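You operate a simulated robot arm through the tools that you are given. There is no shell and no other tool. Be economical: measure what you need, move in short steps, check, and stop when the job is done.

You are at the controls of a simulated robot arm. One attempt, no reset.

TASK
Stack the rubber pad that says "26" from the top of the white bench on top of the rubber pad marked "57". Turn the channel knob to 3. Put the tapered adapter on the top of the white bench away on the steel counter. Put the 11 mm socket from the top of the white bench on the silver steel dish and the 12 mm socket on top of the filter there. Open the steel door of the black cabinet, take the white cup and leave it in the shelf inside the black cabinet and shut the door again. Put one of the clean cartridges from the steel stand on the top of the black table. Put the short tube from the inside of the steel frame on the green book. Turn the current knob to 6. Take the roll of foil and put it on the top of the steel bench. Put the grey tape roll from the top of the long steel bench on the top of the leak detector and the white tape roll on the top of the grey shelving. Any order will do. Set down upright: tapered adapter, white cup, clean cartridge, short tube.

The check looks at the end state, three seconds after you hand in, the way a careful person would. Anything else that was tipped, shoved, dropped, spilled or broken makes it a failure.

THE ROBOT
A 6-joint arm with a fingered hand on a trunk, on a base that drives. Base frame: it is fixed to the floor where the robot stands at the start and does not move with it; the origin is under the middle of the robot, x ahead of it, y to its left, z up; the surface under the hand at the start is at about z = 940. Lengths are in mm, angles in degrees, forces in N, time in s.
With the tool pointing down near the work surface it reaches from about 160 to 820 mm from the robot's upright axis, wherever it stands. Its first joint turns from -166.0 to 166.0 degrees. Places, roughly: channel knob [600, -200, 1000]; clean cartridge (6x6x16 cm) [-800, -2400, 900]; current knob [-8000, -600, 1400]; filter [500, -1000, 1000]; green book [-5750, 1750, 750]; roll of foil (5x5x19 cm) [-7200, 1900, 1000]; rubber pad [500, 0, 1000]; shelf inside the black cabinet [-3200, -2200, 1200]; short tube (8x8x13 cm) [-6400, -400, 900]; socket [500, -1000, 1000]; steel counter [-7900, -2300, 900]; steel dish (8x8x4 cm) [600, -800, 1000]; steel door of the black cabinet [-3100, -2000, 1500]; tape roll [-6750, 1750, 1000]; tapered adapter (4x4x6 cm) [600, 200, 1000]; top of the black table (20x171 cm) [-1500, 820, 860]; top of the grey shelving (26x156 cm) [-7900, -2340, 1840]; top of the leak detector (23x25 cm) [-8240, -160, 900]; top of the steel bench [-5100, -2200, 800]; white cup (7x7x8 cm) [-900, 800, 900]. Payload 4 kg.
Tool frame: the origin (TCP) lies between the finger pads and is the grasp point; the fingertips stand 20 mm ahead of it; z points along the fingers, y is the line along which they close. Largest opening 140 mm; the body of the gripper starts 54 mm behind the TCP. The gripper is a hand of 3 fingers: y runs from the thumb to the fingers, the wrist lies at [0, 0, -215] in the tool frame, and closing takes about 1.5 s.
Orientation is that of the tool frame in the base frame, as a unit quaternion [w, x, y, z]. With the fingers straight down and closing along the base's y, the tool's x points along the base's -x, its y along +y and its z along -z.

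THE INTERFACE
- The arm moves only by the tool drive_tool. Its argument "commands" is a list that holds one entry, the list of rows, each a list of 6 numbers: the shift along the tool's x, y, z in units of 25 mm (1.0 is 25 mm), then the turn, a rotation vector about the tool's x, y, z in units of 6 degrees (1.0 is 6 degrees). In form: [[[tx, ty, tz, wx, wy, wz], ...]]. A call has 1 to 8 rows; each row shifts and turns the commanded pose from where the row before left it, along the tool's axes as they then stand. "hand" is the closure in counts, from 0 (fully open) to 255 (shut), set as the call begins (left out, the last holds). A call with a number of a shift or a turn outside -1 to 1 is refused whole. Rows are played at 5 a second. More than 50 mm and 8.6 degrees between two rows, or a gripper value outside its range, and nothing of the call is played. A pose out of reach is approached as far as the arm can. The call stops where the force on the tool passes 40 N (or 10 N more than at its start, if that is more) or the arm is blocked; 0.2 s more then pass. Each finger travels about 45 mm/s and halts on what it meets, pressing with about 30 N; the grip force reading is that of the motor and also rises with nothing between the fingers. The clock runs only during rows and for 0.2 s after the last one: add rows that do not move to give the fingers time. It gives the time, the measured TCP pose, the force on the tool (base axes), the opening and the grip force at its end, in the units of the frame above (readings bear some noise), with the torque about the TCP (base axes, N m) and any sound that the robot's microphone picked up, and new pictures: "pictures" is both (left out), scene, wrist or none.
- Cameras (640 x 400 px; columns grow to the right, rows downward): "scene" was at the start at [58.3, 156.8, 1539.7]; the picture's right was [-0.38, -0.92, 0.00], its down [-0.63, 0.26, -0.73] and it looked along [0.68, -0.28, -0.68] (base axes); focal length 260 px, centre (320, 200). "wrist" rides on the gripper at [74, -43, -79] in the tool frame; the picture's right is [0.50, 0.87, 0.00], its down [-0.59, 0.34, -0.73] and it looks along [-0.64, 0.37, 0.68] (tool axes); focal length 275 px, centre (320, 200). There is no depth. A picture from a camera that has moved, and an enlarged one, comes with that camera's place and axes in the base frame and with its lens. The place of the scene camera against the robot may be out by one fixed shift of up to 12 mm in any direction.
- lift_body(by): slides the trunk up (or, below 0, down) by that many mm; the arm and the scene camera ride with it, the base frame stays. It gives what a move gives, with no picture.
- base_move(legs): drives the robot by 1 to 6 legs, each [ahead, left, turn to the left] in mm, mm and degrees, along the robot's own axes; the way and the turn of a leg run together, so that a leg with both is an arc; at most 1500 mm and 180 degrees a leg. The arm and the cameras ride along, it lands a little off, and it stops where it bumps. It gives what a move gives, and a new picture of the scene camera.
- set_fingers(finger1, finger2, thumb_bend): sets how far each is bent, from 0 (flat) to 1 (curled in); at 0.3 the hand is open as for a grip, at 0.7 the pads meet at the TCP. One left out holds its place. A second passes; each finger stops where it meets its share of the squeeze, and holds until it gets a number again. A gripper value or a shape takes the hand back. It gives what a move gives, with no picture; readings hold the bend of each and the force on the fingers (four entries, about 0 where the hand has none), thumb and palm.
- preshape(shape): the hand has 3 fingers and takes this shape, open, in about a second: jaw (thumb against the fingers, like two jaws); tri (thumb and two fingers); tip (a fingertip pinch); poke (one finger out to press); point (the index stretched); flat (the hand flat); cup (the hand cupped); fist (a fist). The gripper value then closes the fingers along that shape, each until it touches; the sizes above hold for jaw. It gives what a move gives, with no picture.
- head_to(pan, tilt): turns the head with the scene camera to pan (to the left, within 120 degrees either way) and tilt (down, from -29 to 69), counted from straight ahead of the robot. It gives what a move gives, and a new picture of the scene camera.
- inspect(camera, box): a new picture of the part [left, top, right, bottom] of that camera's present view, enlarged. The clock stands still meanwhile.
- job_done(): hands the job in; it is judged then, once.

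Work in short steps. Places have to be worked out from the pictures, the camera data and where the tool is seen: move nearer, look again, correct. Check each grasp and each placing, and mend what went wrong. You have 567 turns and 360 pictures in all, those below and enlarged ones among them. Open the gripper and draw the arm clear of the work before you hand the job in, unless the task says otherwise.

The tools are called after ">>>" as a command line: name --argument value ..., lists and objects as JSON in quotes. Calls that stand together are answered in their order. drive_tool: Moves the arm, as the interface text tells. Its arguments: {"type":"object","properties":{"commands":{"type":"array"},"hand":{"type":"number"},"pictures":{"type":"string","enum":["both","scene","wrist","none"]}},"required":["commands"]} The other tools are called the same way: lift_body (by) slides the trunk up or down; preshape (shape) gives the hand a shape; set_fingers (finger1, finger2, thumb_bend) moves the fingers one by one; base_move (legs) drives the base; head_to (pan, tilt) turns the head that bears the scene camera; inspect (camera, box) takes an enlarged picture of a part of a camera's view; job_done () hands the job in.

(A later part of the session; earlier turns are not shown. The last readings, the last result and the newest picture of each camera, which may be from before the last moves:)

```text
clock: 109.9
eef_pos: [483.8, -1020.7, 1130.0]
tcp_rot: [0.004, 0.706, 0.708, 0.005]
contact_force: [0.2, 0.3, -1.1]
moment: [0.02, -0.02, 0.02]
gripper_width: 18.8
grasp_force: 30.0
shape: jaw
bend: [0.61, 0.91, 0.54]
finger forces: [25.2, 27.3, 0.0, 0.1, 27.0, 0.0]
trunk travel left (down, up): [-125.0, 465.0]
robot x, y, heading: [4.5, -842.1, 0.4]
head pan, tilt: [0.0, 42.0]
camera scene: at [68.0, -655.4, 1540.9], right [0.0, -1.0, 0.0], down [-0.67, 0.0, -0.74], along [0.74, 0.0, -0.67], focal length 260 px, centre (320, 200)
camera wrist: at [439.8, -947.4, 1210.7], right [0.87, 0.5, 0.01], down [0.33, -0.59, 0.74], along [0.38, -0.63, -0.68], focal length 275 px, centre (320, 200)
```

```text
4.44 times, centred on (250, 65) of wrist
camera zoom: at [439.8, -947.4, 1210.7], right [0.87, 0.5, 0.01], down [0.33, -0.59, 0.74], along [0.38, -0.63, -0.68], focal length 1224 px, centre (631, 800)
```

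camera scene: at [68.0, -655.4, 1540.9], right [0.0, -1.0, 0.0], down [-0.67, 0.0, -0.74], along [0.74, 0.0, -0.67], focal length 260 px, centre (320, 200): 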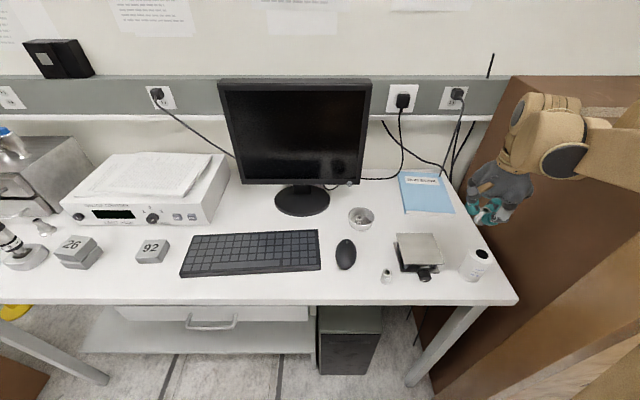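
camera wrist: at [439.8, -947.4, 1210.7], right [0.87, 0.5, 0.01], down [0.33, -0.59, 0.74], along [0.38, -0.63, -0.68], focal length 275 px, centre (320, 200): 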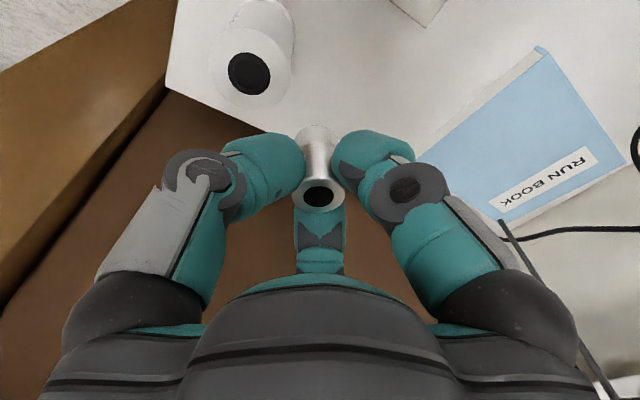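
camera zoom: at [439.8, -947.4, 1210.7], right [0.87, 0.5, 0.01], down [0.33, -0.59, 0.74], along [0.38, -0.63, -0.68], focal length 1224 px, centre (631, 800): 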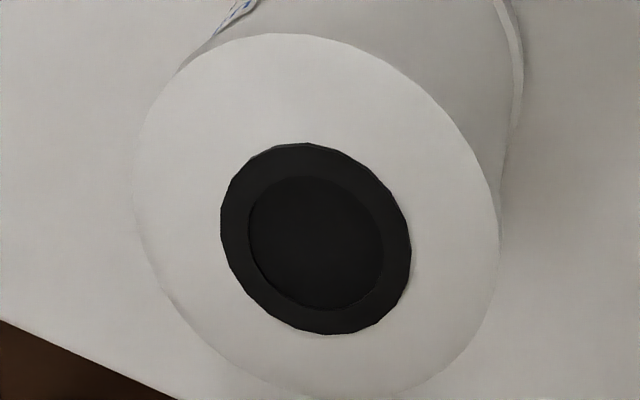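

The filter top centre comes out at ≈(441,-1040), z≈1015; the ring is wide enough to carry the socket. I move over it.

>>> drive_tool --commands '[[[-0.38, -0.86, 0, 0, 0, 0], [-0.38, -0.86, 0, 0, 0, 0], [0, 0, 0.8, 0, 0, 0], [0, 0, 0.8, 0, 0, 0], [0, 0, 0, 0, 0, 0]]]' --pictures "both"

>>> inspect --camera "scene" --box '[430, 205, 530, 280]'

>>> inspect --camera "wrist" --box '[240, 80, 400, 220]'

```text
clock: 111.1
eef_pos: [441.8, -1041.4, 1091.0]
tcp_rot: [0.003, 0.707, 0.707, 0.006]
contact_force: [0.0, 0.2, -1.4]
moment: [0.0, -0.04, 0.01]
gripper_width: 18.7
grasp_force: 30.4
shape: jaw
bend: [0.61, 0.91, 0.54]
finger forces: [25.2, 27.5, 0.0, 0.0, 27.0, 0.1]
trunk travel left (down, up): [-125.0, 465.0]
robot x, y, heading: [2.9, -844.6, 0.3]
head pan, tilt: [0.0, 42.0]
camera scene: at [68.6, -655.6, 1540.9], right [0.0, -1.0, 0.0], down [-0.67, 0.0, -0.74], along [0.74, 0.0, -0.67], focal length 260 px, centre (320, 200)
camera wrist: at [398.0, -968.6, 1171.0], right [0.87, 0.5, 0.01], down [0.33, -0.59, 0.74], along [0.38, -0.63, -0.68], focal length 275 px, centre (320, 200)
```

scene: 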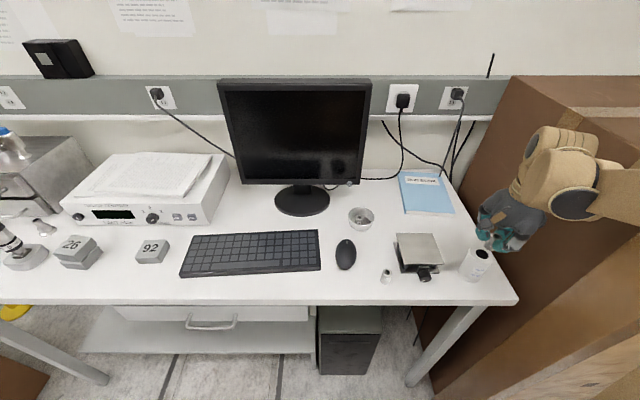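
wrist: 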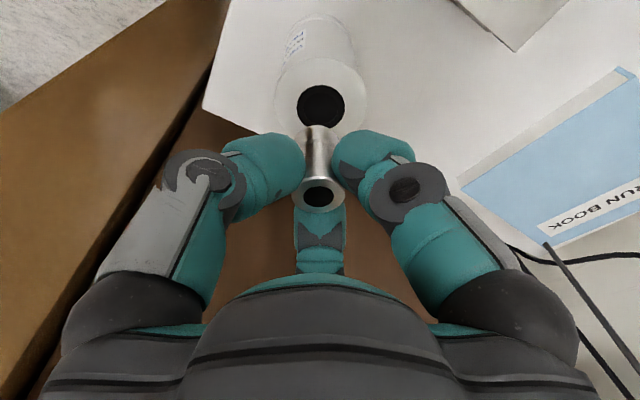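

```text
5.33 times, centred on (480, 242) of scene
camera zoom: at [68.6, -655.6, 1540.9], right [0.0, -1.0, 0.0], down [-0.67, 0.0, -0.74], along [0.74, 0.0, -0.67], focal length 1387 px, centre (-533, -27)
```

zoom: 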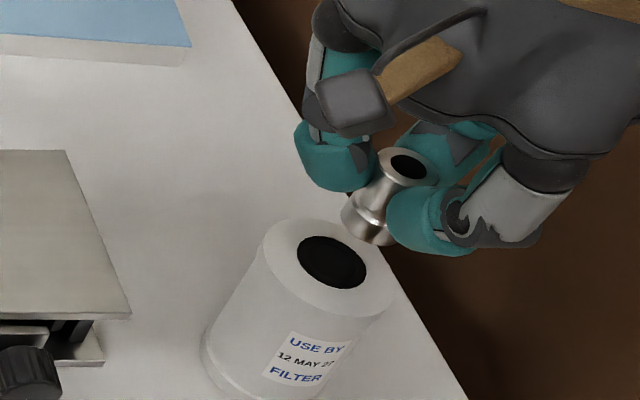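

```text
2.86 times, centred on (320, 150) of wrist
camera zoom: at [398.0, -968.6, 1171.0], right [0.87, 0.5, 0.01], down [0.33, -0.59, 0.74], along [0.38, -0.63, -0.68], focal length 786 px, centre (320, 343)
```

zoom: 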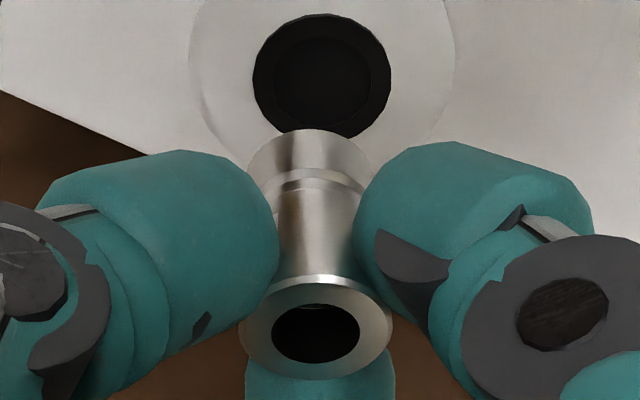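

Aligned over the ring. I lower until light contact.

>>> drive_tool --commands '[[[0.04, 0.06, 0.8, 0, 0, 0], [0, 0, 0.3, 0, 0, 0], [0, 0, 0.12, 0, 0, 0], [0, 0, 0.08, 0, 0, 0]]]' --pictures "none"

>>> inspect --camera "scene" --box '[430, 205, 530, 280]'

```text
clock: 112.0
eef_pos: [442.9, -1042.2, 1064.6]
tcp_rot: [0.005, 0.707, 0.708, 0.006]
contact_force: [2.2, -0.8, 34.3]
moment: [0.0, -0.08, -0.03]
gripper_width: 19.7
grasp_force: 30.0
shape: jaw
bend: [0.61, 0.92, 0.53]
finger forces: [35.6, 37.2, 0.1, 0.0, 37.3, 0.0]
trunk travel left (down, up): [-125.0, 465.0]
robot x, y, heading: [3.5, -845.1, 0.2]
head pan, tilt: [0.0, 42.0]
stopped in row 4: the force on the tool passed its limit at 45 N (the readings are from after the stop); the commanded pose is now the measured one
```

```text
5.33 times, centred on (480, 242) of scene
camera zoom: at [66.3, -654.6, 1541.2], right [0.0, -1.0, 0.0], down [-0.67, 0.0, -0.74], along [0.74, 0.0, -0.67], focal length 1387 px, centre (-533, -27)
```

zoom: 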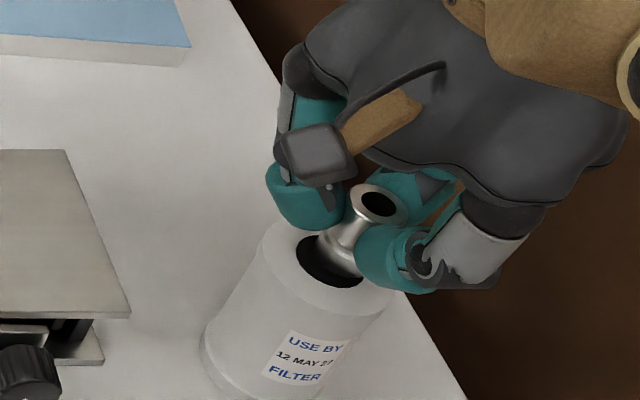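

Contact at the top. It sits about 4 mm right of centre, so I lift slightly, shift and set down.

>>> drive_tool --commands '[[[0, 0, -0.2, 0, 0, 0], [0.17, 0, 0, 0, 0, 0], [0, 0, 0.12, 0, 0, 0], [0, 0, 0.05, 0, 0, 0], [0, 0, 0, 0, 0, 0]]]' --pictures "none"

>>> inspect --camera "scene" --box '[440, 215, 520, 275]'

```text
clock: 113.2
eef_pos: [444.1, -1037.5, 1064.6]
tcp_rot: [0.005, 0.706, 0.708, 0.006]
contact_force: [6.6, -3.6, 39.5]
moment: [0.0, -0.19, 0.06]
gripper_width: 19.5
grasp_force: 29.6
shape: jaw
bend: [0.61, 0.92, 0.53]
finger forces: [34.5, 39.0, 0.0, 0.0, 35.4, 0.0]
trunk travel left (down, up): [-125.0, 465.0]
robot x, y, heading: [3.2, -841.9, 0.1]
head pan, tilt: [0.0, 42.0]
```

```text
6.67 times, centred on (480, 245) of scene
camera zoom: at [66.9, -655.1, 1541.3], right [0.0, -1.0, 0.0], down [-0.67, 0.0, -0.74], along [0.74, 0.0, -0.67], focal length 1733 px, centre (-747, -100)
```

zoom: 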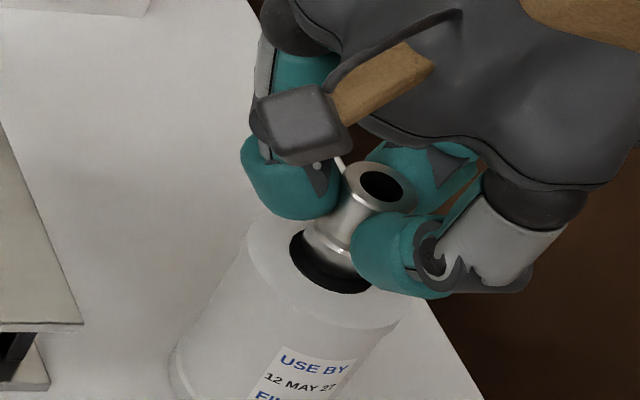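

>>> drive_tool --commands '[[[0, -0.08, -0.1, 0, 0, 0], [0, 0, 0, 0, 0, 0]]]' --pictures "none"

>>> drive_tool --commands '[[[0, 0, 0, 0, 0, 0], [0, 0, 0, 0, 0, 0], [0, 0, 0, 0, 0, 0], [0, 0, 0, 0, 0, 0], [0, 0, 0, 0, 0, 0]]]' --hand 165 --pictures "wrist"

>>> inspect --camera "scene" --box '[440, 215, 520, 275]'

```text
clock: 113.8
eef_pos: [442.0, -1038.0, 1064.6]
tcp_rot: [0.004, 0.706, 0.708, 0.006]
contact_force: [1.6, -0.4, 3.4]
moment: [0.02, -0.04, 0.0]
gripper_width: 19.3
grasp_force: 30.3
shape: jaw
bend: [0.61, 0.92, 0.53]
finger forces: [30.8, 31.9, 0.0, 0.0, 30.6, 0.0]
trunk travel left (down, up): [-125.0, 465.0]
robot x, y, heading: [1.8, -840.6, 0.3]
head pan, tilt: [0.0, 42.0]
```

```text
clock: 115.0
eef_pos: [443.3, -1038.6, 1065.7]
tcp_rot: [0.004, 0.706, 0.708, 0.005]
contact_force: [-0.4, -0.7, -0.1]
moment: [0.0, 0.0, 0.0]
gripper_width: 49.0
grasp_force: 0.1
shape: jaw
bend: [0.41, 0.41, 0.4]
finger forces: [0.0, 0.0, 0.0, 0.0, 0.0, 0.1]
trunk travel left (down, up): [-125.0, 465.0]
robot x, y, heading: [4.2, -843.2, 0.3]
head pan, tilt: [0.0, 42.0]
camera wrist: at [398.7, -964.5, 1144.2], right [0.87, 0.5, 0.01], down [0.33, -0.59, 0.74], along [0.38, -0.63, -0.68], focal length 275 px, centre (320, 200)
```

wrist: 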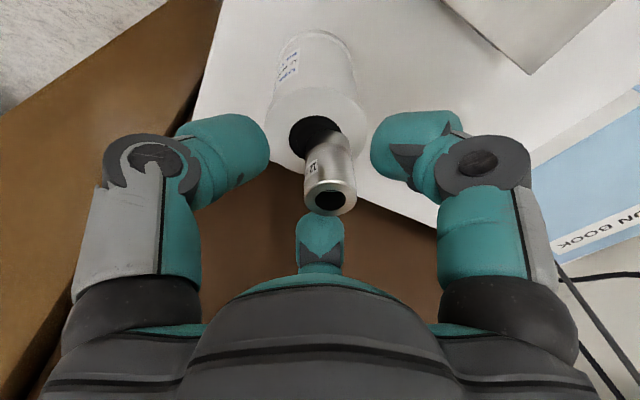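

```text
6.67 times, centred on (480, 245) of scene
camera zoom: at [68.6, -655.6, 1540.9], right [0.0, -1.0, 0.0], down [-0.67, 0.0, -0.74], along [0.74, 0.0, -0.67], focal length 1733 px, centre (-747, -100)
```

zoom: 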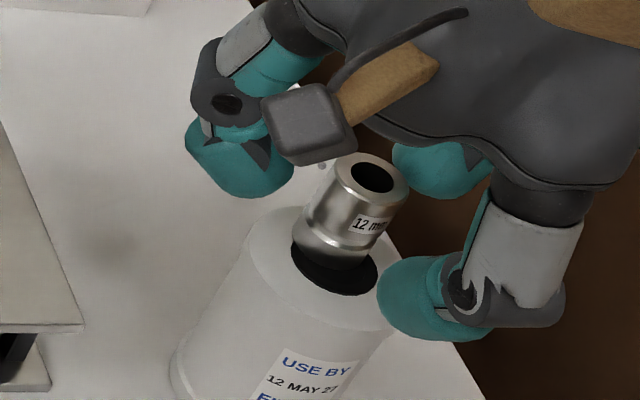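

It stands on the filter. I lift away straight up and check.

>>> drive_tool --commands '[[[0, 0, -0.5, 0, 0, 0], [0, 0, -1, 0, 0, 0], [0, 0, -1, 0, 0, 0], [0, 0, -1, 0, 0, 0], [0, 0, -1, 0, 0, 0], [0, 0, -1, 0, 0, 0], [0, 0, -1, 0, 0, 0], [0, 0, -1, 0, 0, 0]]]' --pictures "none"

>>> inspect --camera "scene" --box '[340, 195, 520, 295]'

```text
clock: 116.8
eef_pos: [439.8, -1039.5, 1254.5]
tcp_rot: [0.004, 0.707, 0.707, 0.007]
contact_force: [0.0, -0.5, 0.3]
moment: [0.01, -0.02, 0.02]
gripper_width: 49.1
grasp_force: 0.0
shape: jaw
bend: [0.41, 0.41, 0.4]
finger forces: [0.0, 0.0, 0.0, 0.0, 0.1, 0.0]
trunk travel left (down, up): [-125.0, 465.0]
robot x, y, heading: [3.6, -844.2, 0.2]
head pan, tilt: [0.0, 42.0]
```

```text
3.56 times, centred on (430, 245) of scene
camera zoom: at [68.4, -655.6, 1540.9], right [0.0, -1.0, 0.0], down [-0.67, 0.0, -0.74], along [0.74, 0.0, -0.67], focal length 924 px, centre (-71, 40)
```

zoom: 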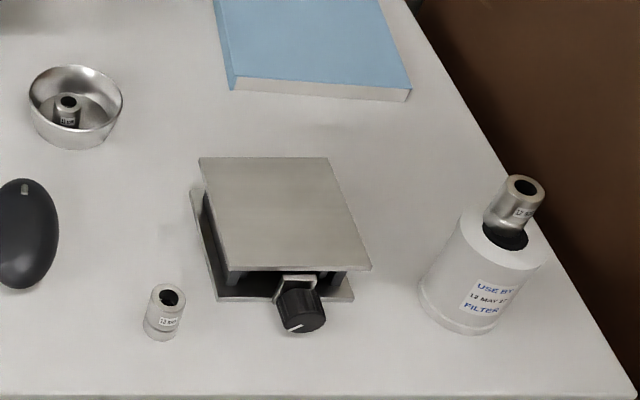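

Both sockets are placed. Next I go back left for the tapered adapter.

>>> drive_tool --commands '[[[0, -1, 0, 0, 0, 0], [0, -1, 0, 0, 0, 0], [0, -1, 0, 0, 0, 0], [0, -1, 0, 0, 0, 0]]]' --pictures "none"

>>> base_move --legs '[[0, 800, 0]]'

```text
clock: 117.8
eef_pos: [338.4, -1039.5, 1251.7]
tcp_rot: [0.004, 0.707, 0.708, 0.006]
contact_force: [0.8, 0.6, -0.4]
moment: [-0.02, -0.01, 0.02]
gripper_width: 49.3
grasp_force: 0.0
shape: jaw
bend: [0.41, 0.41, 0.4]
finger forces: [0.0, 0.1, 0.0, 0.0, 0.0, 0.0]
trunk travel left (down, up): [-125.0, 465.0]
robot x, y, heading: [5.0, -841.3, 0.4]
head pan, tilt: [0.0, 42.0]
```

```text
clock: 122.0
eef_pos: [336.8, -264.5, 1251.7]
tcp_rot: [0.003, 0.709, 0.705, 0.007]
contact_force: [-0.1, 0.5, -0.7]
moment: [-0.07, 0.0, 0.02]
gripper_width: 49.0
grasp_force: 0.0
shape: jaw
bend: [0.41, 0.41, 0.4]
finger forces: [0.0, 0.0, 0.0, 0.0, 0.0, 0.0]
trunk travel left (down, up): [-125.0, 465.0]
robot x, y, heading: [1.5, -65.1, -0.5]
head pan, tilt: [0.0, 42.0]
camera scene: at [69.8, 121.4, 1540.9], right [0.0, -1.0, 0.0], down [-0.67, 0.0, -0.74], along [0.74, 0.0, -0.67], focal length 260 px, centre (320, 200)
```

scene: 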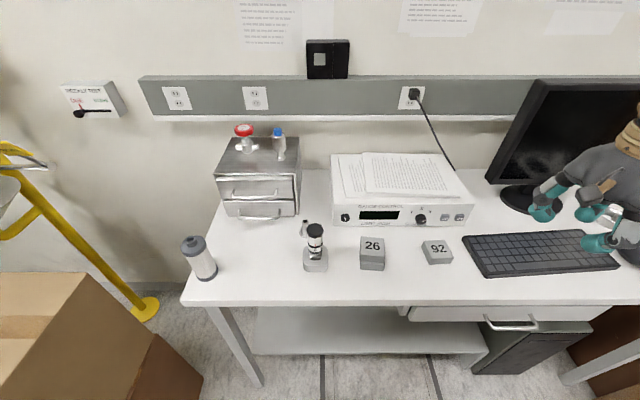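

Adapter ≈(577,167), the stand beside it ≈(467,134). I bring the hand over.

>>> drive_tool --commands '[[[1, 0.5, 0, 0, 0, 0], [1, 0.5, 0, 0, 0, 0], [1, 0.5, 0, 0, 0, 0], [1, 0.5, 0, 0, 0, 0], [1, 0.5, 0, 0, 0, 0], [1, 0.5, 0, 0, 0, 0], [1, 0.5, 0, 0, 0, 0], [1, 0.5, 0, 0, 0, 0]]]' --pictures "none"

>>> drive_tool --commands '[[[1, 0.55, 0.2, 0, 0, 0], [1, 0.55, 0.2, 0, 0, 0], [1, 0.55, 0.2, 0, 0, 0], [1, 0.55, 0.2, 0, 0, 0], [1, 0.55, 0.2, 0, 0, 0], [1, 0.55, 0.2, 0, 0, 0], [1, 0.55, 0.2, 0, 0, 0], [1, 0.55, 0.2, 0, 0, 0]]]' --hand 90 --pictures "wrist"

```text
clock: 123.8
eef_pos: [439.5, -63.5, 1252.5]
tcp_rot: [0.004, 0.71, 0.704, 0.006]
contact_force: [0.4, 0.1, 0.4]
moment: [0.01, 0.0, 0.05]
gripper_width: 49.0
grasp_force: 0.1
shape: jaw
bend: [0.41, 0.41, 0.4]
finger forces: [0.0, 0.0, 0.0, 0.0, 0.1, 0.1]
trunk travel left (down, up): [-125.0, 465.0]
robot x, y, heading: [6.6, -64.6, -0.2]
head pan, tilt: [0.0, 42.0]
```

```text
clock: 125.6
eef_pos: [553.5, 131.8, 1218.9]
tcp_rot: [0.005, 0.71, 0.704, 0.006]
contact_force: [0.0, 0.1, 0.7]
moment: [0.01, -0.04, 0.0]
gripper_width: 90.0
grasp_force: 0.2
shape: jaw
bend: [0.29, 0.29, 0.27]
finger forces: [0.0, 0.0, 0.0, 0.0, 0.0, 0.0]
trunk travel left (down, up): [-125.0, 465.0]
robot x, y, heading: [7.3, -70.1, -0.2]
head pan, tilt: [0.0, 42.0]
camera wrist: at [510.3, 206.1, 1297.6], right [0.87, 0.49, 0.01], down [0.33, -0.59, 0.74], along [0.37, -0.64, -0.68], focal length 275 px, centre (320, 200)
```

wrist: 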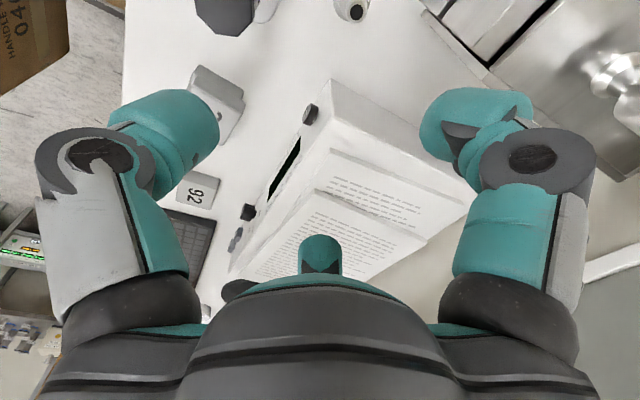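

>>> drive_tool --commands '[[[0, 0, 0, -0.83, 0, 0], [0, 0, 0, -0.83, 0, 0], [0.207, -0.033, 0.93, 0, 0, 0], [0.207, -0.033, 0.93, 0, 0, 0], [0.207, -0.033, 0.93, 0, 0, 0], [0.207, -0.033, 0.93, 0, 0, 0], [0.207, -0.033, 0.93, 0, 0, 0], [0.207, -0.033, 0.93, 0, 0, 0]]]' --hand 110 --pictures "both"

```text
clock: 127.4
eef_pos: [572.3, 165.5, 1077.7]
tcp_rot: [0.065, 0.706, 0.702, 0.068]
contact_force: [0.3, 0.5, -0.2]
moment: [-0.02, 0.0, -0.01]
gripper_width: 80.0
grasp_force: 0.0
shape: jaw
bend: [0.31, 0.31, 0.3]
finger forces: [0.0, 0.0, 0.0, 0.0, 0.0, 0.0]
trunk travel left (down, up): [-125.0, 465.0]
robot x, y, heading: [2.1, -65.4, -0.1]
head pan, tilt: [0.0, 42.0]
camera scene: at [70.5, 121.4, 1540.8], right [0.0, -1.0, 0.0], down [-0.67, 0.0, -0.74], along [0.74, 0.0, -0.67], focal length 260 px, centre (320, 200)
camera wrist: at [515.9, 239.0, 1148.1], right [0.85, 0.49, 0.16], down [0.19, -0.59, 0.78], along [0.48, -0.64, -0.6], focal length 275 px, centre (320, 200)
```

scene: 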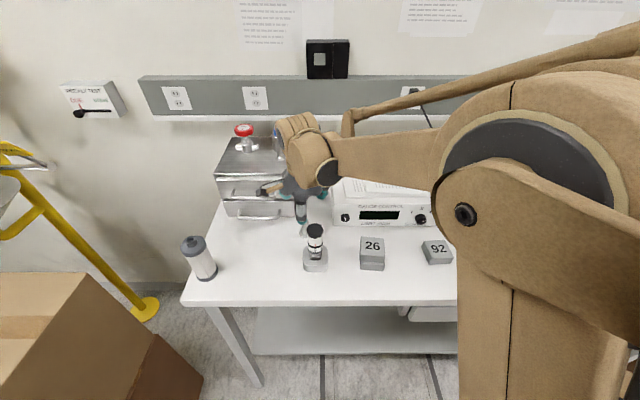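
wrist: 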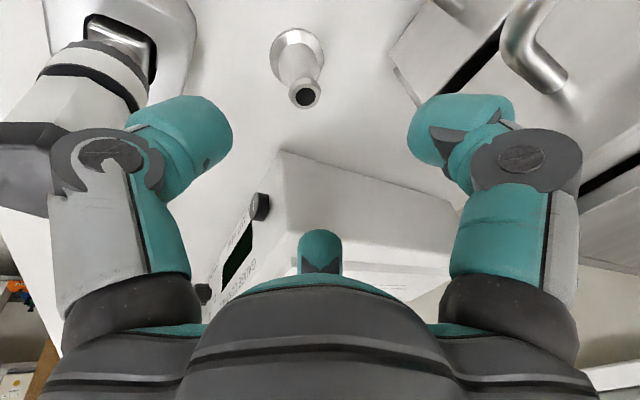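

Adapter at (576,166). I descend around its neck and close.

>>> drive_tool --commands '[[[0.005, -0.125, 0.92, 0, 0, 0], [0.005, -0.125, 0.92, 0, 0, 0], [0.005, -0.125, 0.92, 0, 0, 0], [0.005, -0.125, 0.92, 0, 0, 0], [0, 0, 0, 0, 0, 0]]]' --hand 146 --pictures "wrist"

>>> drive_tool --commands '[[[0, 0, 0, 0, 0, 0], [0, 0, 0, 0, 0, 0], [0, 0, 0, 0, 0, 0], [0, 0, 0, 0, 0, 0], [0, 0, 0, 0, 0, 0], [0, 0, 0, 0, 0, 0], [0, 0, 0, 0, 0, 0]]]' --hand 255 --pictures "wrist"

```text
clock: 128.6
eef_pos: [576.5, 164.6, 984.4]
tcp_rot: [0.065, 0.706, 0.702, 0.067]
contact_force: [-0.7, -0.7, -0.4]
moment: [-0.01, -0.02, 0.03]
gripper_width: 60.1
grasp_force: 0.1
shape: jaw
bend: [0.37, 0.37, 0.36]
finger forces: [0.0, 0.0, 0.0, 0.1, 0.0, 0.0]
trunk travel left (down, up): [-125.0, 465.0]
robot x, y, heading: [-1.0, -65.8, -0.1]
head pan, tilt: [0.0, 42.0]
camera wrist: at [519.9, 238.5, 1054.5], right [0.85, 0.49, 0.16], down [0.19, -0.59, 0.78], along [0.48, -0.64, -0.6], focal length 275 px, centre (320, 200)
```

wrist: 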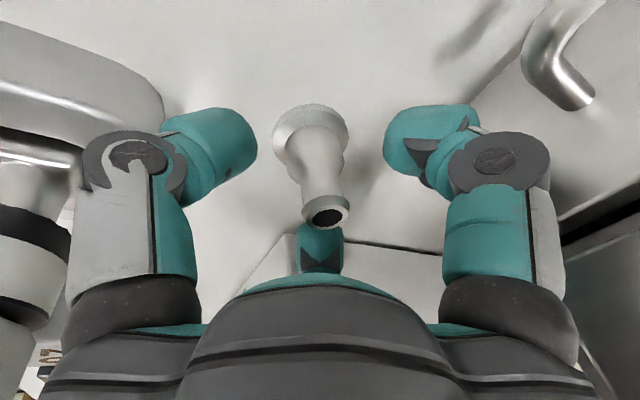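

```text
clock: 130.2
eef_pos: [577.7, 164.1, 984.0]
tcp_rot: [0.064, 0.706, 0.702, 0.068]
contact_force: [-0.1, -0.1, -0.5]
moment: [0.06, 0.0, -0.01]
gripper_width: 14.4
grasp_force: 29.9
shape: jaw
bend: [0.66, 0.65, 0.57]
finger forces: [26.8, 27.5, 0.1, 0.1, 23.5, 0.0]
trunk travel left (down, up): [-125.0, 465.0]
robot x, y, heading: [1.0, -69.0, -0.3]
head pan, tilt: [0.0, 42.0]
camera wrist: at [520.0, 238.6, 1054.7], right [0.85, 0.49, 0.16], down [0.19, -0.59, 0.78], along [0.48, -0.64, -0.6], focal length 275 px, centre (320, 200)
```

wrist: 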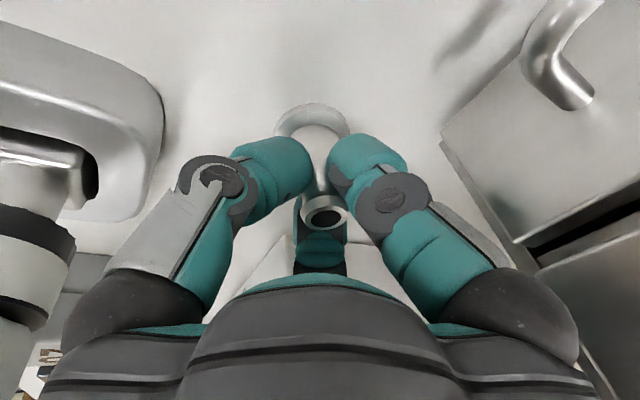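

Firm grip at the neck. I lift out and retract.

>>> drive_tool --commands '[[[0, 0, -1, 0, 0, 0], [0, 0, -1, 0, 0, 0], [0, 0, -1, 0, 0, 0], [0, 0, -1, 0, 0, 0], [0, 0, -1, 0, 0, 0], [0, 0, -1, 0, 0, 0], [0, 0, -1, 0, 0, 0], [0, 0, -1, 0, 0, 0]]]' --pictures "none"

>>> drive_tool --commands '[[[-1, -0.8, -0.5, 0, 0, 0], [-1, -0.8, -0.5, 0, 0, 0], [-1, -0.8, -0.5, 0, 0, 0], [-1, -0.8, 0, 0, 0, 0], [-1, -0.8, 0, 0, 0, 0], [-1, -0.8, 0, 0, 0, 0], [-1, -0.8, 0, 0, 0, 0], [-1, -0.8, 0, 0, 0, 0]]]' --pictures "both"

```text
clock: 132.0
eef_pos: [539.4, 162.9, 1181.3]
tcp_rot: [0.066, 0.707, 0.701, 0.068]
contact_force: [0.3, -0.4, -2.1]
moment: [0.0, 0.02, 0.01]
gripper_width: 14.3
grasp_force: 30.1
shape: jaw
bend: [0.66, 0.65, 0.58]
finger forces: [27.0, 27.7, 0.0, 0.0, 23.5, 0.0]
trunk travel left (down, up): [-125.0, 465.0]
robot x, y, heading: [-1.3, -66.8, -0.1]
head pan, tilt: [0.0, 42.0]
```

```text
clock: 133.8
eef_pos: [375.3, -35.5, 1188.4]
tcp_rot: [0.066, 0.706, 0.702, 0.068]
contact_force: [-0.4, -0.1, -0.7]
moment: [0.02, 0.02, -0.01]
gripper_width: 14.1
grasp_force: 30.4
shape: jaw
bend: [0.66, 0.65, 0.58]
finger forces: [27.1, 27.9, 0.0, 0.0, 23.4, 0.0]
trunk travel left (down, up): [-125.0, 465.0]
robot x, y, heading: [2.6, -69.5, -0.1]
head pan, tilt: [0.0, 42.0]
camera scene: at [69.1, 120.8, 1541.0], right [0.0, -1.0, 0.0], down [-0.67, 0.0, -0.74], along [0.74, 0.0, -0.67], focal length 260 px, centre (320, 200)
camera wrist: at [318.0, 38.9, 1258.7], right [0.85, 0.49, 0.16], down [0.19, -0.59, 0.78], along [0.48, -0.64, -0.6], focal length 275 px, centre (320, 200)
```

scene: 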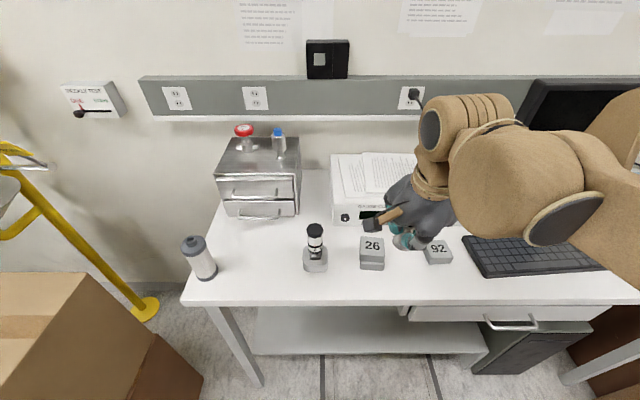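
wrist: 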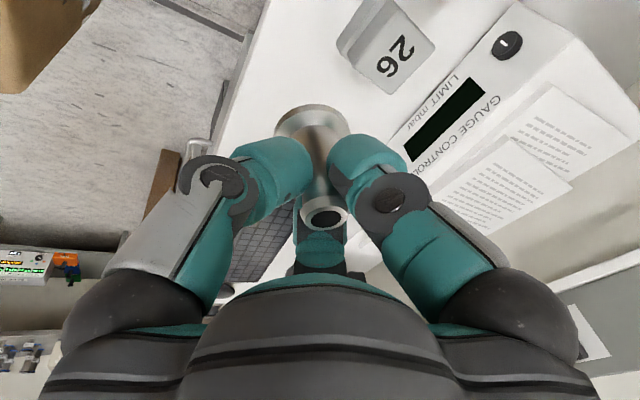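

Before driving, I survey the room behind by panning the head both ways.

>>> head_to --pan 120 --tilt 20

>>> head_to --pan -120 --tilt 20

```text
clock: 135.8
eef_pos: [376.1, -33.8, 1188.1]
tcp_rot: [0.065, 0.706, 0.702, 0.068]
contact_force: [-0.2, 0.2, -2.0]
moment: [0.02, 0.02, 0.02]
gripper_width: 14.0
grasp_force: 29.6
shape: jaw
bend: [0.66, 0.65, 0.58]
finger forces: [27.1, 27.9, 0.1, 0.0, 23.4, 0.1]
trunk travel left (down, up): [-125.0, 465.0]
robot x, y, heading: [1.7, -66.9, -0.2]
head pan, tilt: [120.0, 20.0]
camera scene: at [-60.0, 202.2, 1575.3], right [0.87, 0.5, 0.0], down [0.17, -0.3, -0.94], along [-0.47, 0.82, -0.34], focal length 260 px, centre (320, 200)
```

scene: 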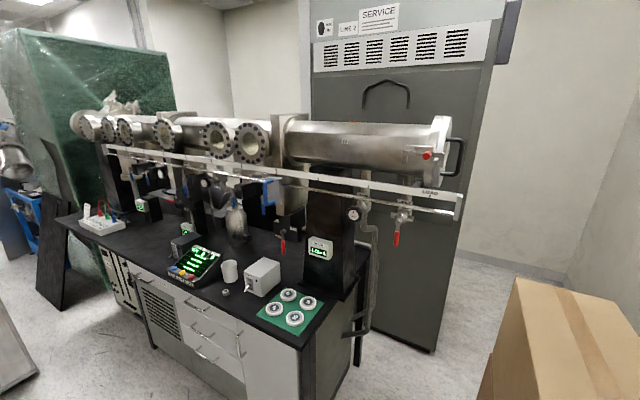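

```text
clock: 139.2
eef_pos: [375.5, -35.1, 1188.2]
tcp_rot: [0.066, 0.706, 0.702, 0.068]
contact_force: [0.0, 0.6, -0.5]
moment: [0.0, 0.01, 0.02]
gripper_width: 14.1
grasp_force: 30.0
shape: jaw
bend: [0.66, 0.65, 0.58]
finger forces: [27.0, 28.0, 0.0, 0.0, 23.4, 0.1]
trunk travel left (down, up): [-125.0, 465.0]
robot x, y, heading: [4.3, -73.4, -0.3]
head pan, tilt: [-120.0, 20.0]
camera scene: at [-60.6, 40.8, 1575.3], right [-0.86, 0.5, 0.0], down [0.17, 0.3, -0.94], along [-0.47, -0.81, -0.34], focal length 260 px, centre (320, 200)
```

scene: 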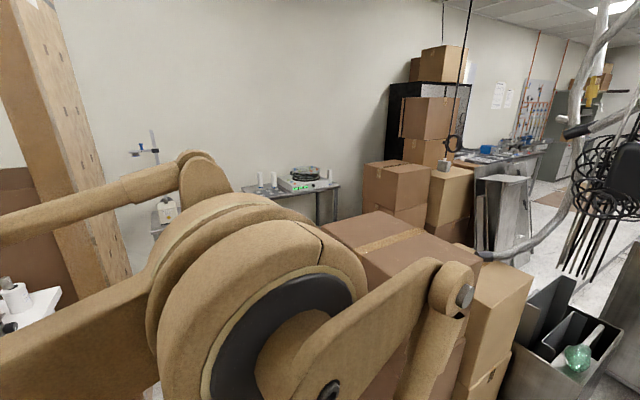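

Cluttered. I turn in place to the left 90° first, then look along the room.

>>> base_move --legs '[[0, 0, 90]]'

>>> head_to --pan 60 --tilt 25

>>> head_to --pan 110 --tilt 25

```text
clock: 143.5
eef_pos: [-40.3, 303.3, 1189.4]
tcp_rot: [-0.003, -0.011, 0.995, 0.094]
contact_force: [-0.1, 0.7, -0.3]
moment: [-0.03, 0.03, 0.03]
gripper_width: 14.1
grasp_force: 29.9
shape: jaw
bend: [0.66, 0.65, 0.58]
finger forces: [27.5, 28.1, 0.0, 0.0, 22.2, 0.1]
trunk travel left (down, up): [-125.0, 465.0]
robot x, y, heading: [3.2, -69.5, 91.6]
head pan, tilt: [-120.0, 20.0]
camera scene: at [-102.5, -137.9, 1575.3], right [-0.48, -0.88, 0.0], down [-0.3, 0.16, -0.94], along [0.83, -0.45, -0.34], focal length 260 px, centre (320, 200)
```

scene: 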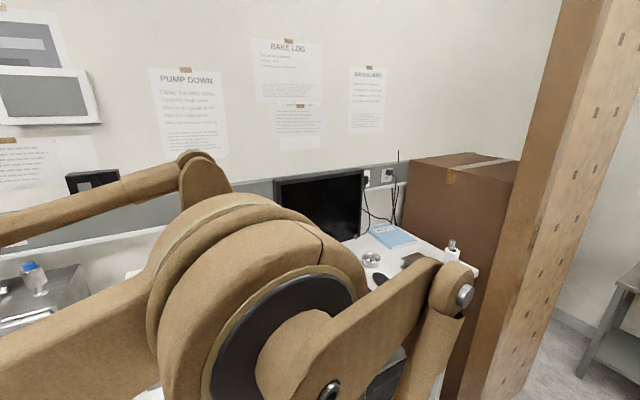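

```text
clock: 146.2
eef_pos: [-39.4, 302.2, 1188.6]
tcp_rot: [-0.002, -0.011, 0.996, 0.094]
contact_force: [-0.3, 0.4, -1.3]
moment: [-0.03, 0.03, -0.02]
gripper_width: 14.4
grasp_force: 29.7
shape: jaw
bend: [0.66, 0.65, 0.58]
finger forces: [27.5, 28.0, 0.0, 0.1, 22.2, 0.0]
trunk travel left (down, up): [-125.0, 465.0]
robot x, y, heading: [5.6, -68.4, 91.5]
head pan, tilt: [60.0, 25.0]
camera scene: at [-265.1, -49.2, 1567.2], right [0.48, 0.88, 0.0], down [0.37, -0.2, -0.91], along [-0.8, 0.43, -0.42], focal length 260 px, centre (320, 200)
```

scene: 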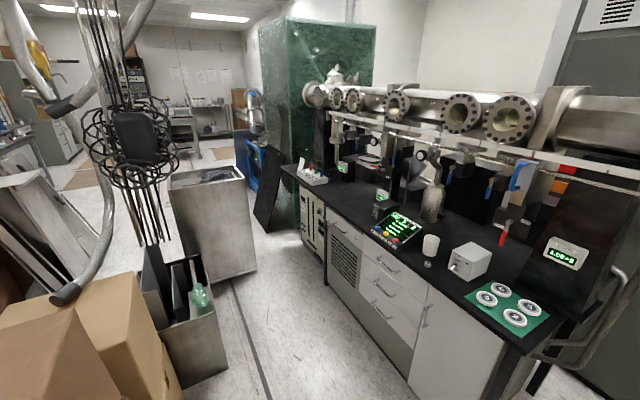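

```text
clock: 147.3
eef_pos: [-40.0, 303.1, 1188.7]
tcp_rot: [-0.002, -0.011, 0.995, 0.095]
contact_force: [0.1, -0.7, -1.2]
moment: [-0.03, -0.01, -0.01]
gripper_width: 14.2
grasp_force: 30.2
shape: jaw
bend: [0.66, 0.65, 0.58]
finger forces: [27.6, 28.1, 0.0, 0.0, 22.1, 0.0]
trunk travel left (down, up): [-125.0, 465.0]
robot x, y, heading: [4.7, -67.6, 91.5]
head pan, tilt: [110.0, 25.0]
camera scene: at [-270.0, -126.9, 1567.2], right [-0.36, 0.93, 0.0], down [0.39, 0.15, -0.91], along [-0.84, -0.33, -0.42], focal length 260 px, centre (320, 200)
```

scene: 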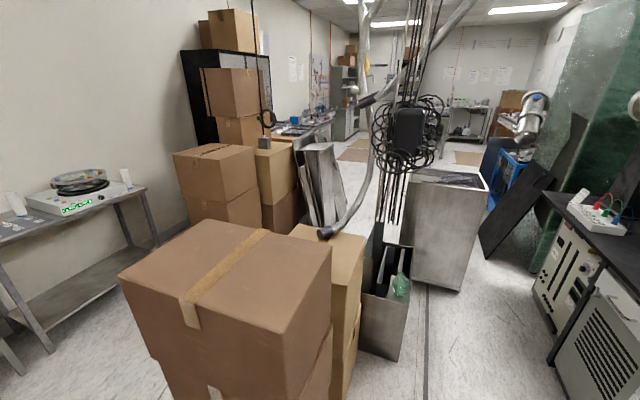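

The passages look narrow, so I need the robot's own footprint. I look down at the base.

>>> head_to --pan 60 --tilt 69

>>> head_to --pan 115 --tilt 60

```text
clock: 148.5
eef_pos: [-40.7, 303.0, 1188.0]
tcp_rot: [-0.002, -0.011, 0.996, 0.093]
contact_force: [0.8, 0.6, -0.4]
moment: [0.01, -0.02, 0.05]
gripper_width: 14.2
grasp_force: 29.6
shape: jaw
bend: [0.66, 0.65, 0.58]
finger forces: [27.5, 28.2, 0.0, 0.1, 22.2, 0.0]
trunk travel left (down, up): [-125.0, 465.0]
robot x, y, heading: [4.7, -68.7, 91.5]
head pan, tilt: [60.0, 68.8]
camera scene: at [-233.4, -66.6, 1507.8], right [0.48, 0.88, 0.0], down [0.82, -0.45, -0.36], along [-0.32, 0.17, -0.93], focal length 260 px, centre (320, 200)
```

scene: 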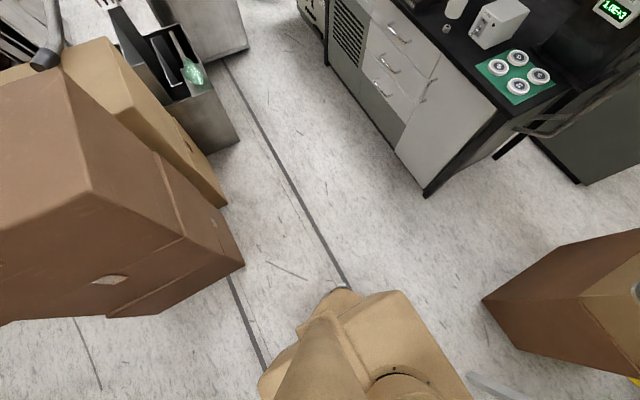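

```text
clock: 149.8
eef_pos: [-38.9, 302.6, 1188.1]
tcp_rot: [-0.003, -0.011, 0.996, 0.094]
contact_force: [0.0, -0.4, -0.6]
moment: [0.0, -0.01, 0.03]
gripper_width: 14.1
grasp_force: 29.9
shape: jaw
bend: [0.66, 0.65, 0.58]
finger forces: [27.5, 28.2, 0.1, 0.1, 22.3, 0.0]
trunk travel left (down, up): [-125.0, 465.0]
robot x, y, heading: [4.6, -68.4, 91.4]
head pan, tilt: [115.0, 60.0]
camera scene: at [-243.9, -122.9, 1517.1], right [-0.44, 0.9, 0.0], down [0.78, 0.38, -0.5], along [-0.45, -0.22, -0.87], focal length 260 px, centre (320, 200)
```

scene: 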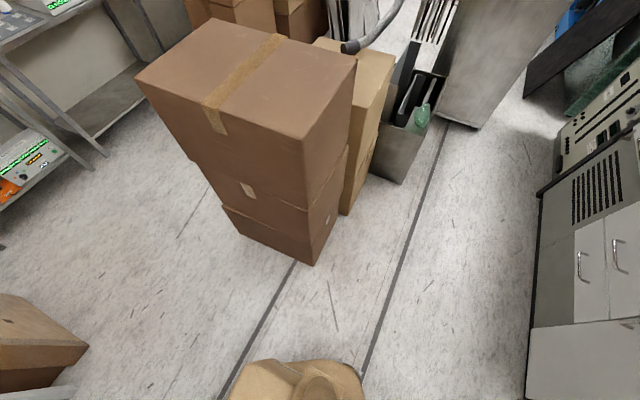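

The gap past the second bin (~350–480 mm) is too narrow for the ~510 mm base. The open floor lies toward -y, so I turn to face that way and look.

>>> base_move --legs '[[0, 0, 178]]'

>>> head_to --pan 0 --tilt 30

>>> head_to --pan -45 --tilt 30

```text
clock: 157.6
eef_pos: [53.2, -436.9, 1189.5]
tcp_rot: [0.093, 0.995, 0.02, 0.004]
contact_force: [-0.1, -0.3, -0.8]
moment: [-0.02, 0.0, 0.03]
gripper_width: 14.2
grasp_force: 29.6
shape: jaw
bend: [0.66, 0.65, 0.58]
finger forces: [28.6, 28.6, 0.0, 0.1, 19.8, 0.0]
trunk travel left (down, up): [-125.0, 465.0]
robot x, y, heading: [8.3, -65.8, -87.7]
head pan, tilt: [115.0, 60.0]
camera scene: at [253.8, -10.9, 1517.1], right [0.46, -0.89, 0.0], down [-0.77, -0.4, -0.5], along [0.44, 0.23, -0.87], focal length 260 px, centre (320, 200)
```

scene: 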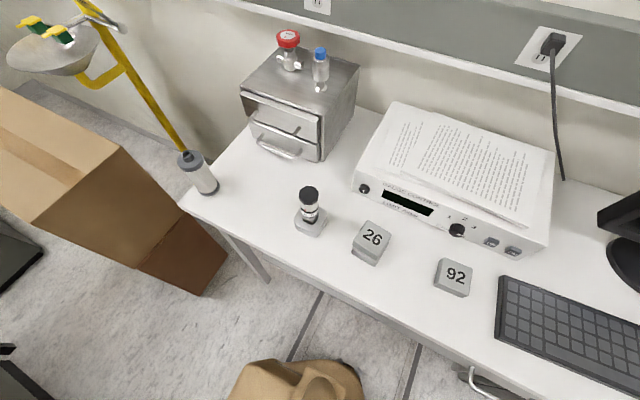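

```text
clock: 159.5
eef_pos: [51.8, -438.0, 1186.9]
tcp_rot: [0.094, 0.995, 0.019, 0.004]
contact_force: [-0.5, 0.4, -0.4]
moment: [-0.02, 0.0, 0.01]
gripper_width: 13.9
grasp_force: 30.0
shape: jaw
bend: [0.66, 0.65, 0.58]
finger forces: [28.6, 28.8, 0.0, 0.0, 19.8, 0.0]
trunk travel left (down, up): [-125.0, 465.0]
robot x, y, heading: [2.3, -70.2, -87.6]
head pan, tilt: [0.0, 30.0]
camera scene: at [198.2, -131.8, 1559.2], right [-1.0, -0.04, 0.0], down [-0.02, 0.5, -0.87], along [0.04, -0.87, -0.5], focal length 260 px, centre (320, 200)
```

scene: 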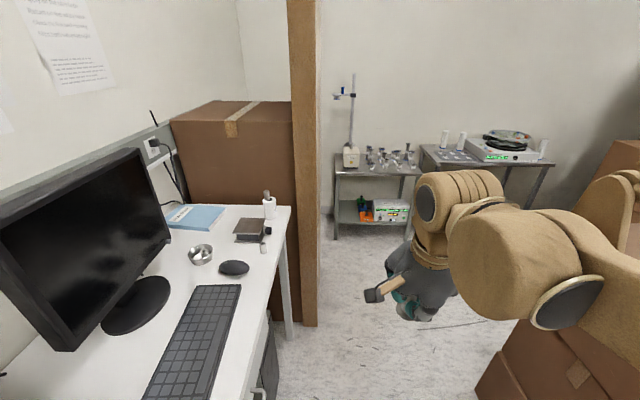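

```text
clock: 160.6
eef_pos: [53.8, -437.8, 1187.9]
tcp_rot: [0.094, 0.995, 0.018, 0.003]
contact_force: [-1.3, -0.1, -0.8]
moment: [0.01, 0.02, 0.0]
gripper_width: 14.1
grasp_force: 30.1
shape: jaw
bend: [0.66, 0.65, 0.58]
finger forces: [28.6, 28.5, 0.0, 0.0, 19.8, 0.0]
trunk travel left (down, up): [-125.0, 465.0]
robot x, y, heading: [5.1, -68.7, -87.7]
head pan, tilt: [-45.0, 30.0]
camera scene: at [133.2, -108.0, 1559.2], right [-0.74, 0.68, 0.0], down [0.34, 0.37, -0.87], along [-0.59, -0.64, -0.5], focal length 260 px, centre (320, 200)
```

scene: 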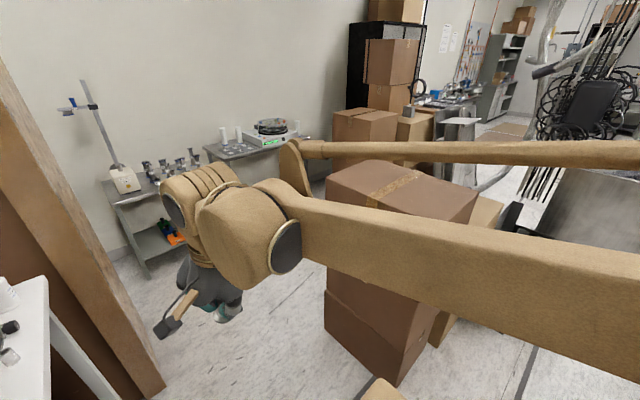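

The lane between the plank (x≈300) and box stack (x≈-590) is wide enough. I drive down it toward -y.

>>> base_move --legs '[[0, -100, -2], [1350, 0, 0]]'

>>> head_to --pan -80 --tilt 25

```text
clock: 168.3
eef_pos: [-83.0, -1840.3, 1187.9]
tcp_rot: [0.093, 0.996, -0.013, 0.0]
contact_force: [0.3, 0.1, -1.6]
moment: [0.01, 0.02, 0.01]
gripper_width: 14.2
grasp_force: 30.5
shape: jaw
bend: [0.66, 0.65, 0.58]
finger forces: [28.6, 28.7, 0.1, 0.1, 19.9, 0.0]
trunk travel left (down, up): [-125.0, 465.0]
robot x, y, heading: [-109.1, -1466.3, -91.2]
head pan, tilt: [-45.0, 30.0]
camera scene: at [18.0, -1517.1, 1559.2], right [-0.69, 0.72, 0.0], down [0.36, 0.35, -0.87], along [-0.63, -0.6, -0.5], focal length 260 px, centre (320, 200)
```

scene: 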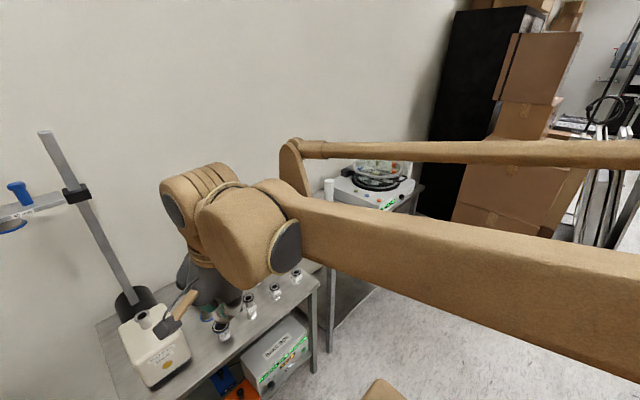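

```text
clock: 169.3
eef_pos: [-83.9, -1840.7, 1188.1]
tcp_rot: [0.094, 0.995, -0.013, 0.001]
contact_force: [0.3, -0.7, -1.0]
moment: [0.02, 0.01, -0.01]
gripper_width: 14.1
grasp_force: 29.8
shape: jaw
bend: [0.66, 0.65, 0.58]
finger forces: [28.6, 28.7, 0.1, 0.0, 19.9, 0.0]
trunk travel left (down, up): [-125.0, 465.0]
robot x, y, heading: [-109.0, -1469.3, -91.4]
head pan, tilt: [-80.0, 25.0]
camera scene: at [-7.6, -1468.3, 1567.2], right [-0.15, 0.99, 0.0], down [0.42, 0.06, -0.91], along [-0.9, -0.14, -0.42], focal length 260 px, centre (320, 200)
```

scene: 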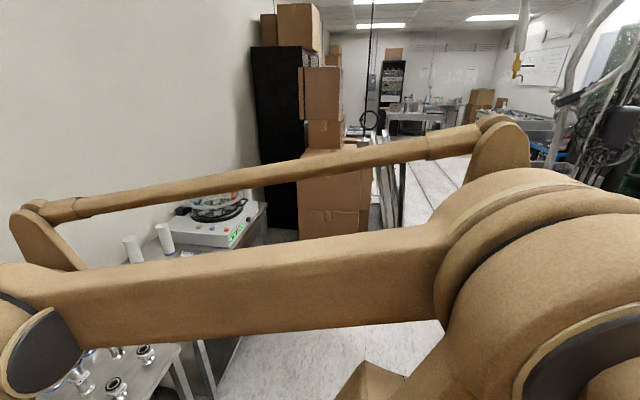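

I turn right to face -x and look down the room.

>>> base_move --legs '[[0, 60, 0], [0, 0, -89]]'

>>> head_to --pan 0 --tilt 28

>>> head_to --pan 25 --tilt 28

```text
clock: 174.2
eef_pos: [-421.3, -1494.0, 1189.4]
tcp_rot: [-0.067, -0.692, 0.716, 0.067]
contact_force: [-0.3, -0.2, -1.2]
moment: [0.0, -0.02, 0.0]
gripper_width: 14.1
grasp_force: 29.7
shape: jaw
bend: [0.66, 0.65, 0.58]
finger forces: [29.3, 28.9, 0.1, 0.0, 19.2, 0.0]
trunk travel left (down, up): [-125.0, 465.0]
robot x, y, heading: [-47.0, -1468.8, 178.1]
head pan, tilt: [-80.0, 25.0]
camera scene: at [-46.9, -1570.6, 1567.2], right [0.99, 0.14, 0.0], down [0.06, -0.42, -0.91], along [-0.13, 0.9, -0.42], focal length 260 px, centre (320, 200)
```

scene: 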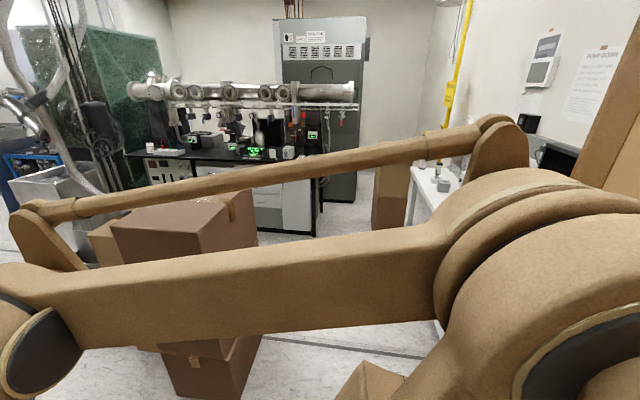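

```text
clock: 175.7
eef_pos: [-422.2, -1492.7, 1188.0]
tcp_rot: [-0.067, -0.692, 0.716, 0.066]
contact_force: [0.1, 0.5, -1.3]
moment: [-0.03, -0.02, -0.01]
gripper_width: 13.9
grasp_force: 30.4
shape: jaw
bend: [0.66, 0.65, 0.58]
finger forces: [29.1, 28.8, 0.1, 0.0, 19.1, 0.0]
trunk travel left (down, up): [-125.0, 465.0]
robot x, y, heading: [-49.3, -1472.3, 178.4]
head pan, tilt: [0.0, 28.0]
camera scene: at [-124.8, -1658.9, 1562.4], right [0.03, 1.0, 0.0], down [0.47, -0.01, -0.88], along [-0.88, 0.03, -0.47], focal length 260 px, centre (320, 200)
```

scene: 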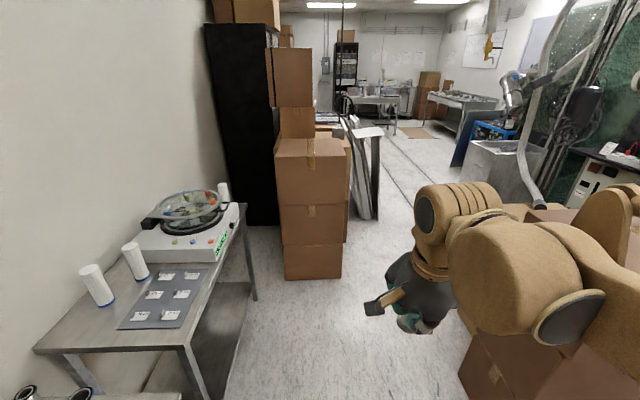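

```text
clock: 176.6
eef_pos: [-421.5, -1492.6, 1188.1]
tcp_rot: [-0.065, -0.692, 0.716, 0.066]
contact_force: [-0.2, -0.1, -0.2]
moment: [-0.02, 0.04, -0.03]
gripper_width: 14.1
grasp_force: 29.9
shape: jaw
bend: [0.66, 0.65, 0.58]
finger forces: [29.2, 28.9, 0.0, 0.0, 19.1, 0.0]
trunk travel left (down, up): [-125.0, 465.0]
robot x, y, heading: [-47.0, -1469.6, 178.4]
head pan, tilt: [25.0, 28.0]
camera scene: at [-117.5, -1697.7, 1562.4], right [-0.39, 0.92, 0.0], down [0.43, 0.19, -0.88], along [-0.81, -0.35, -0.47], focal length 260 px, centre (320, 200)
```

scene: 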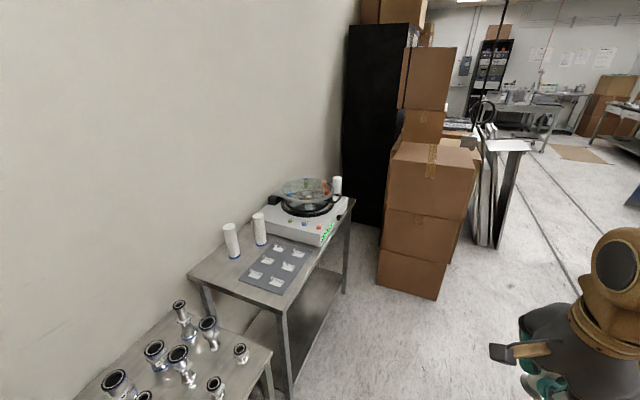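

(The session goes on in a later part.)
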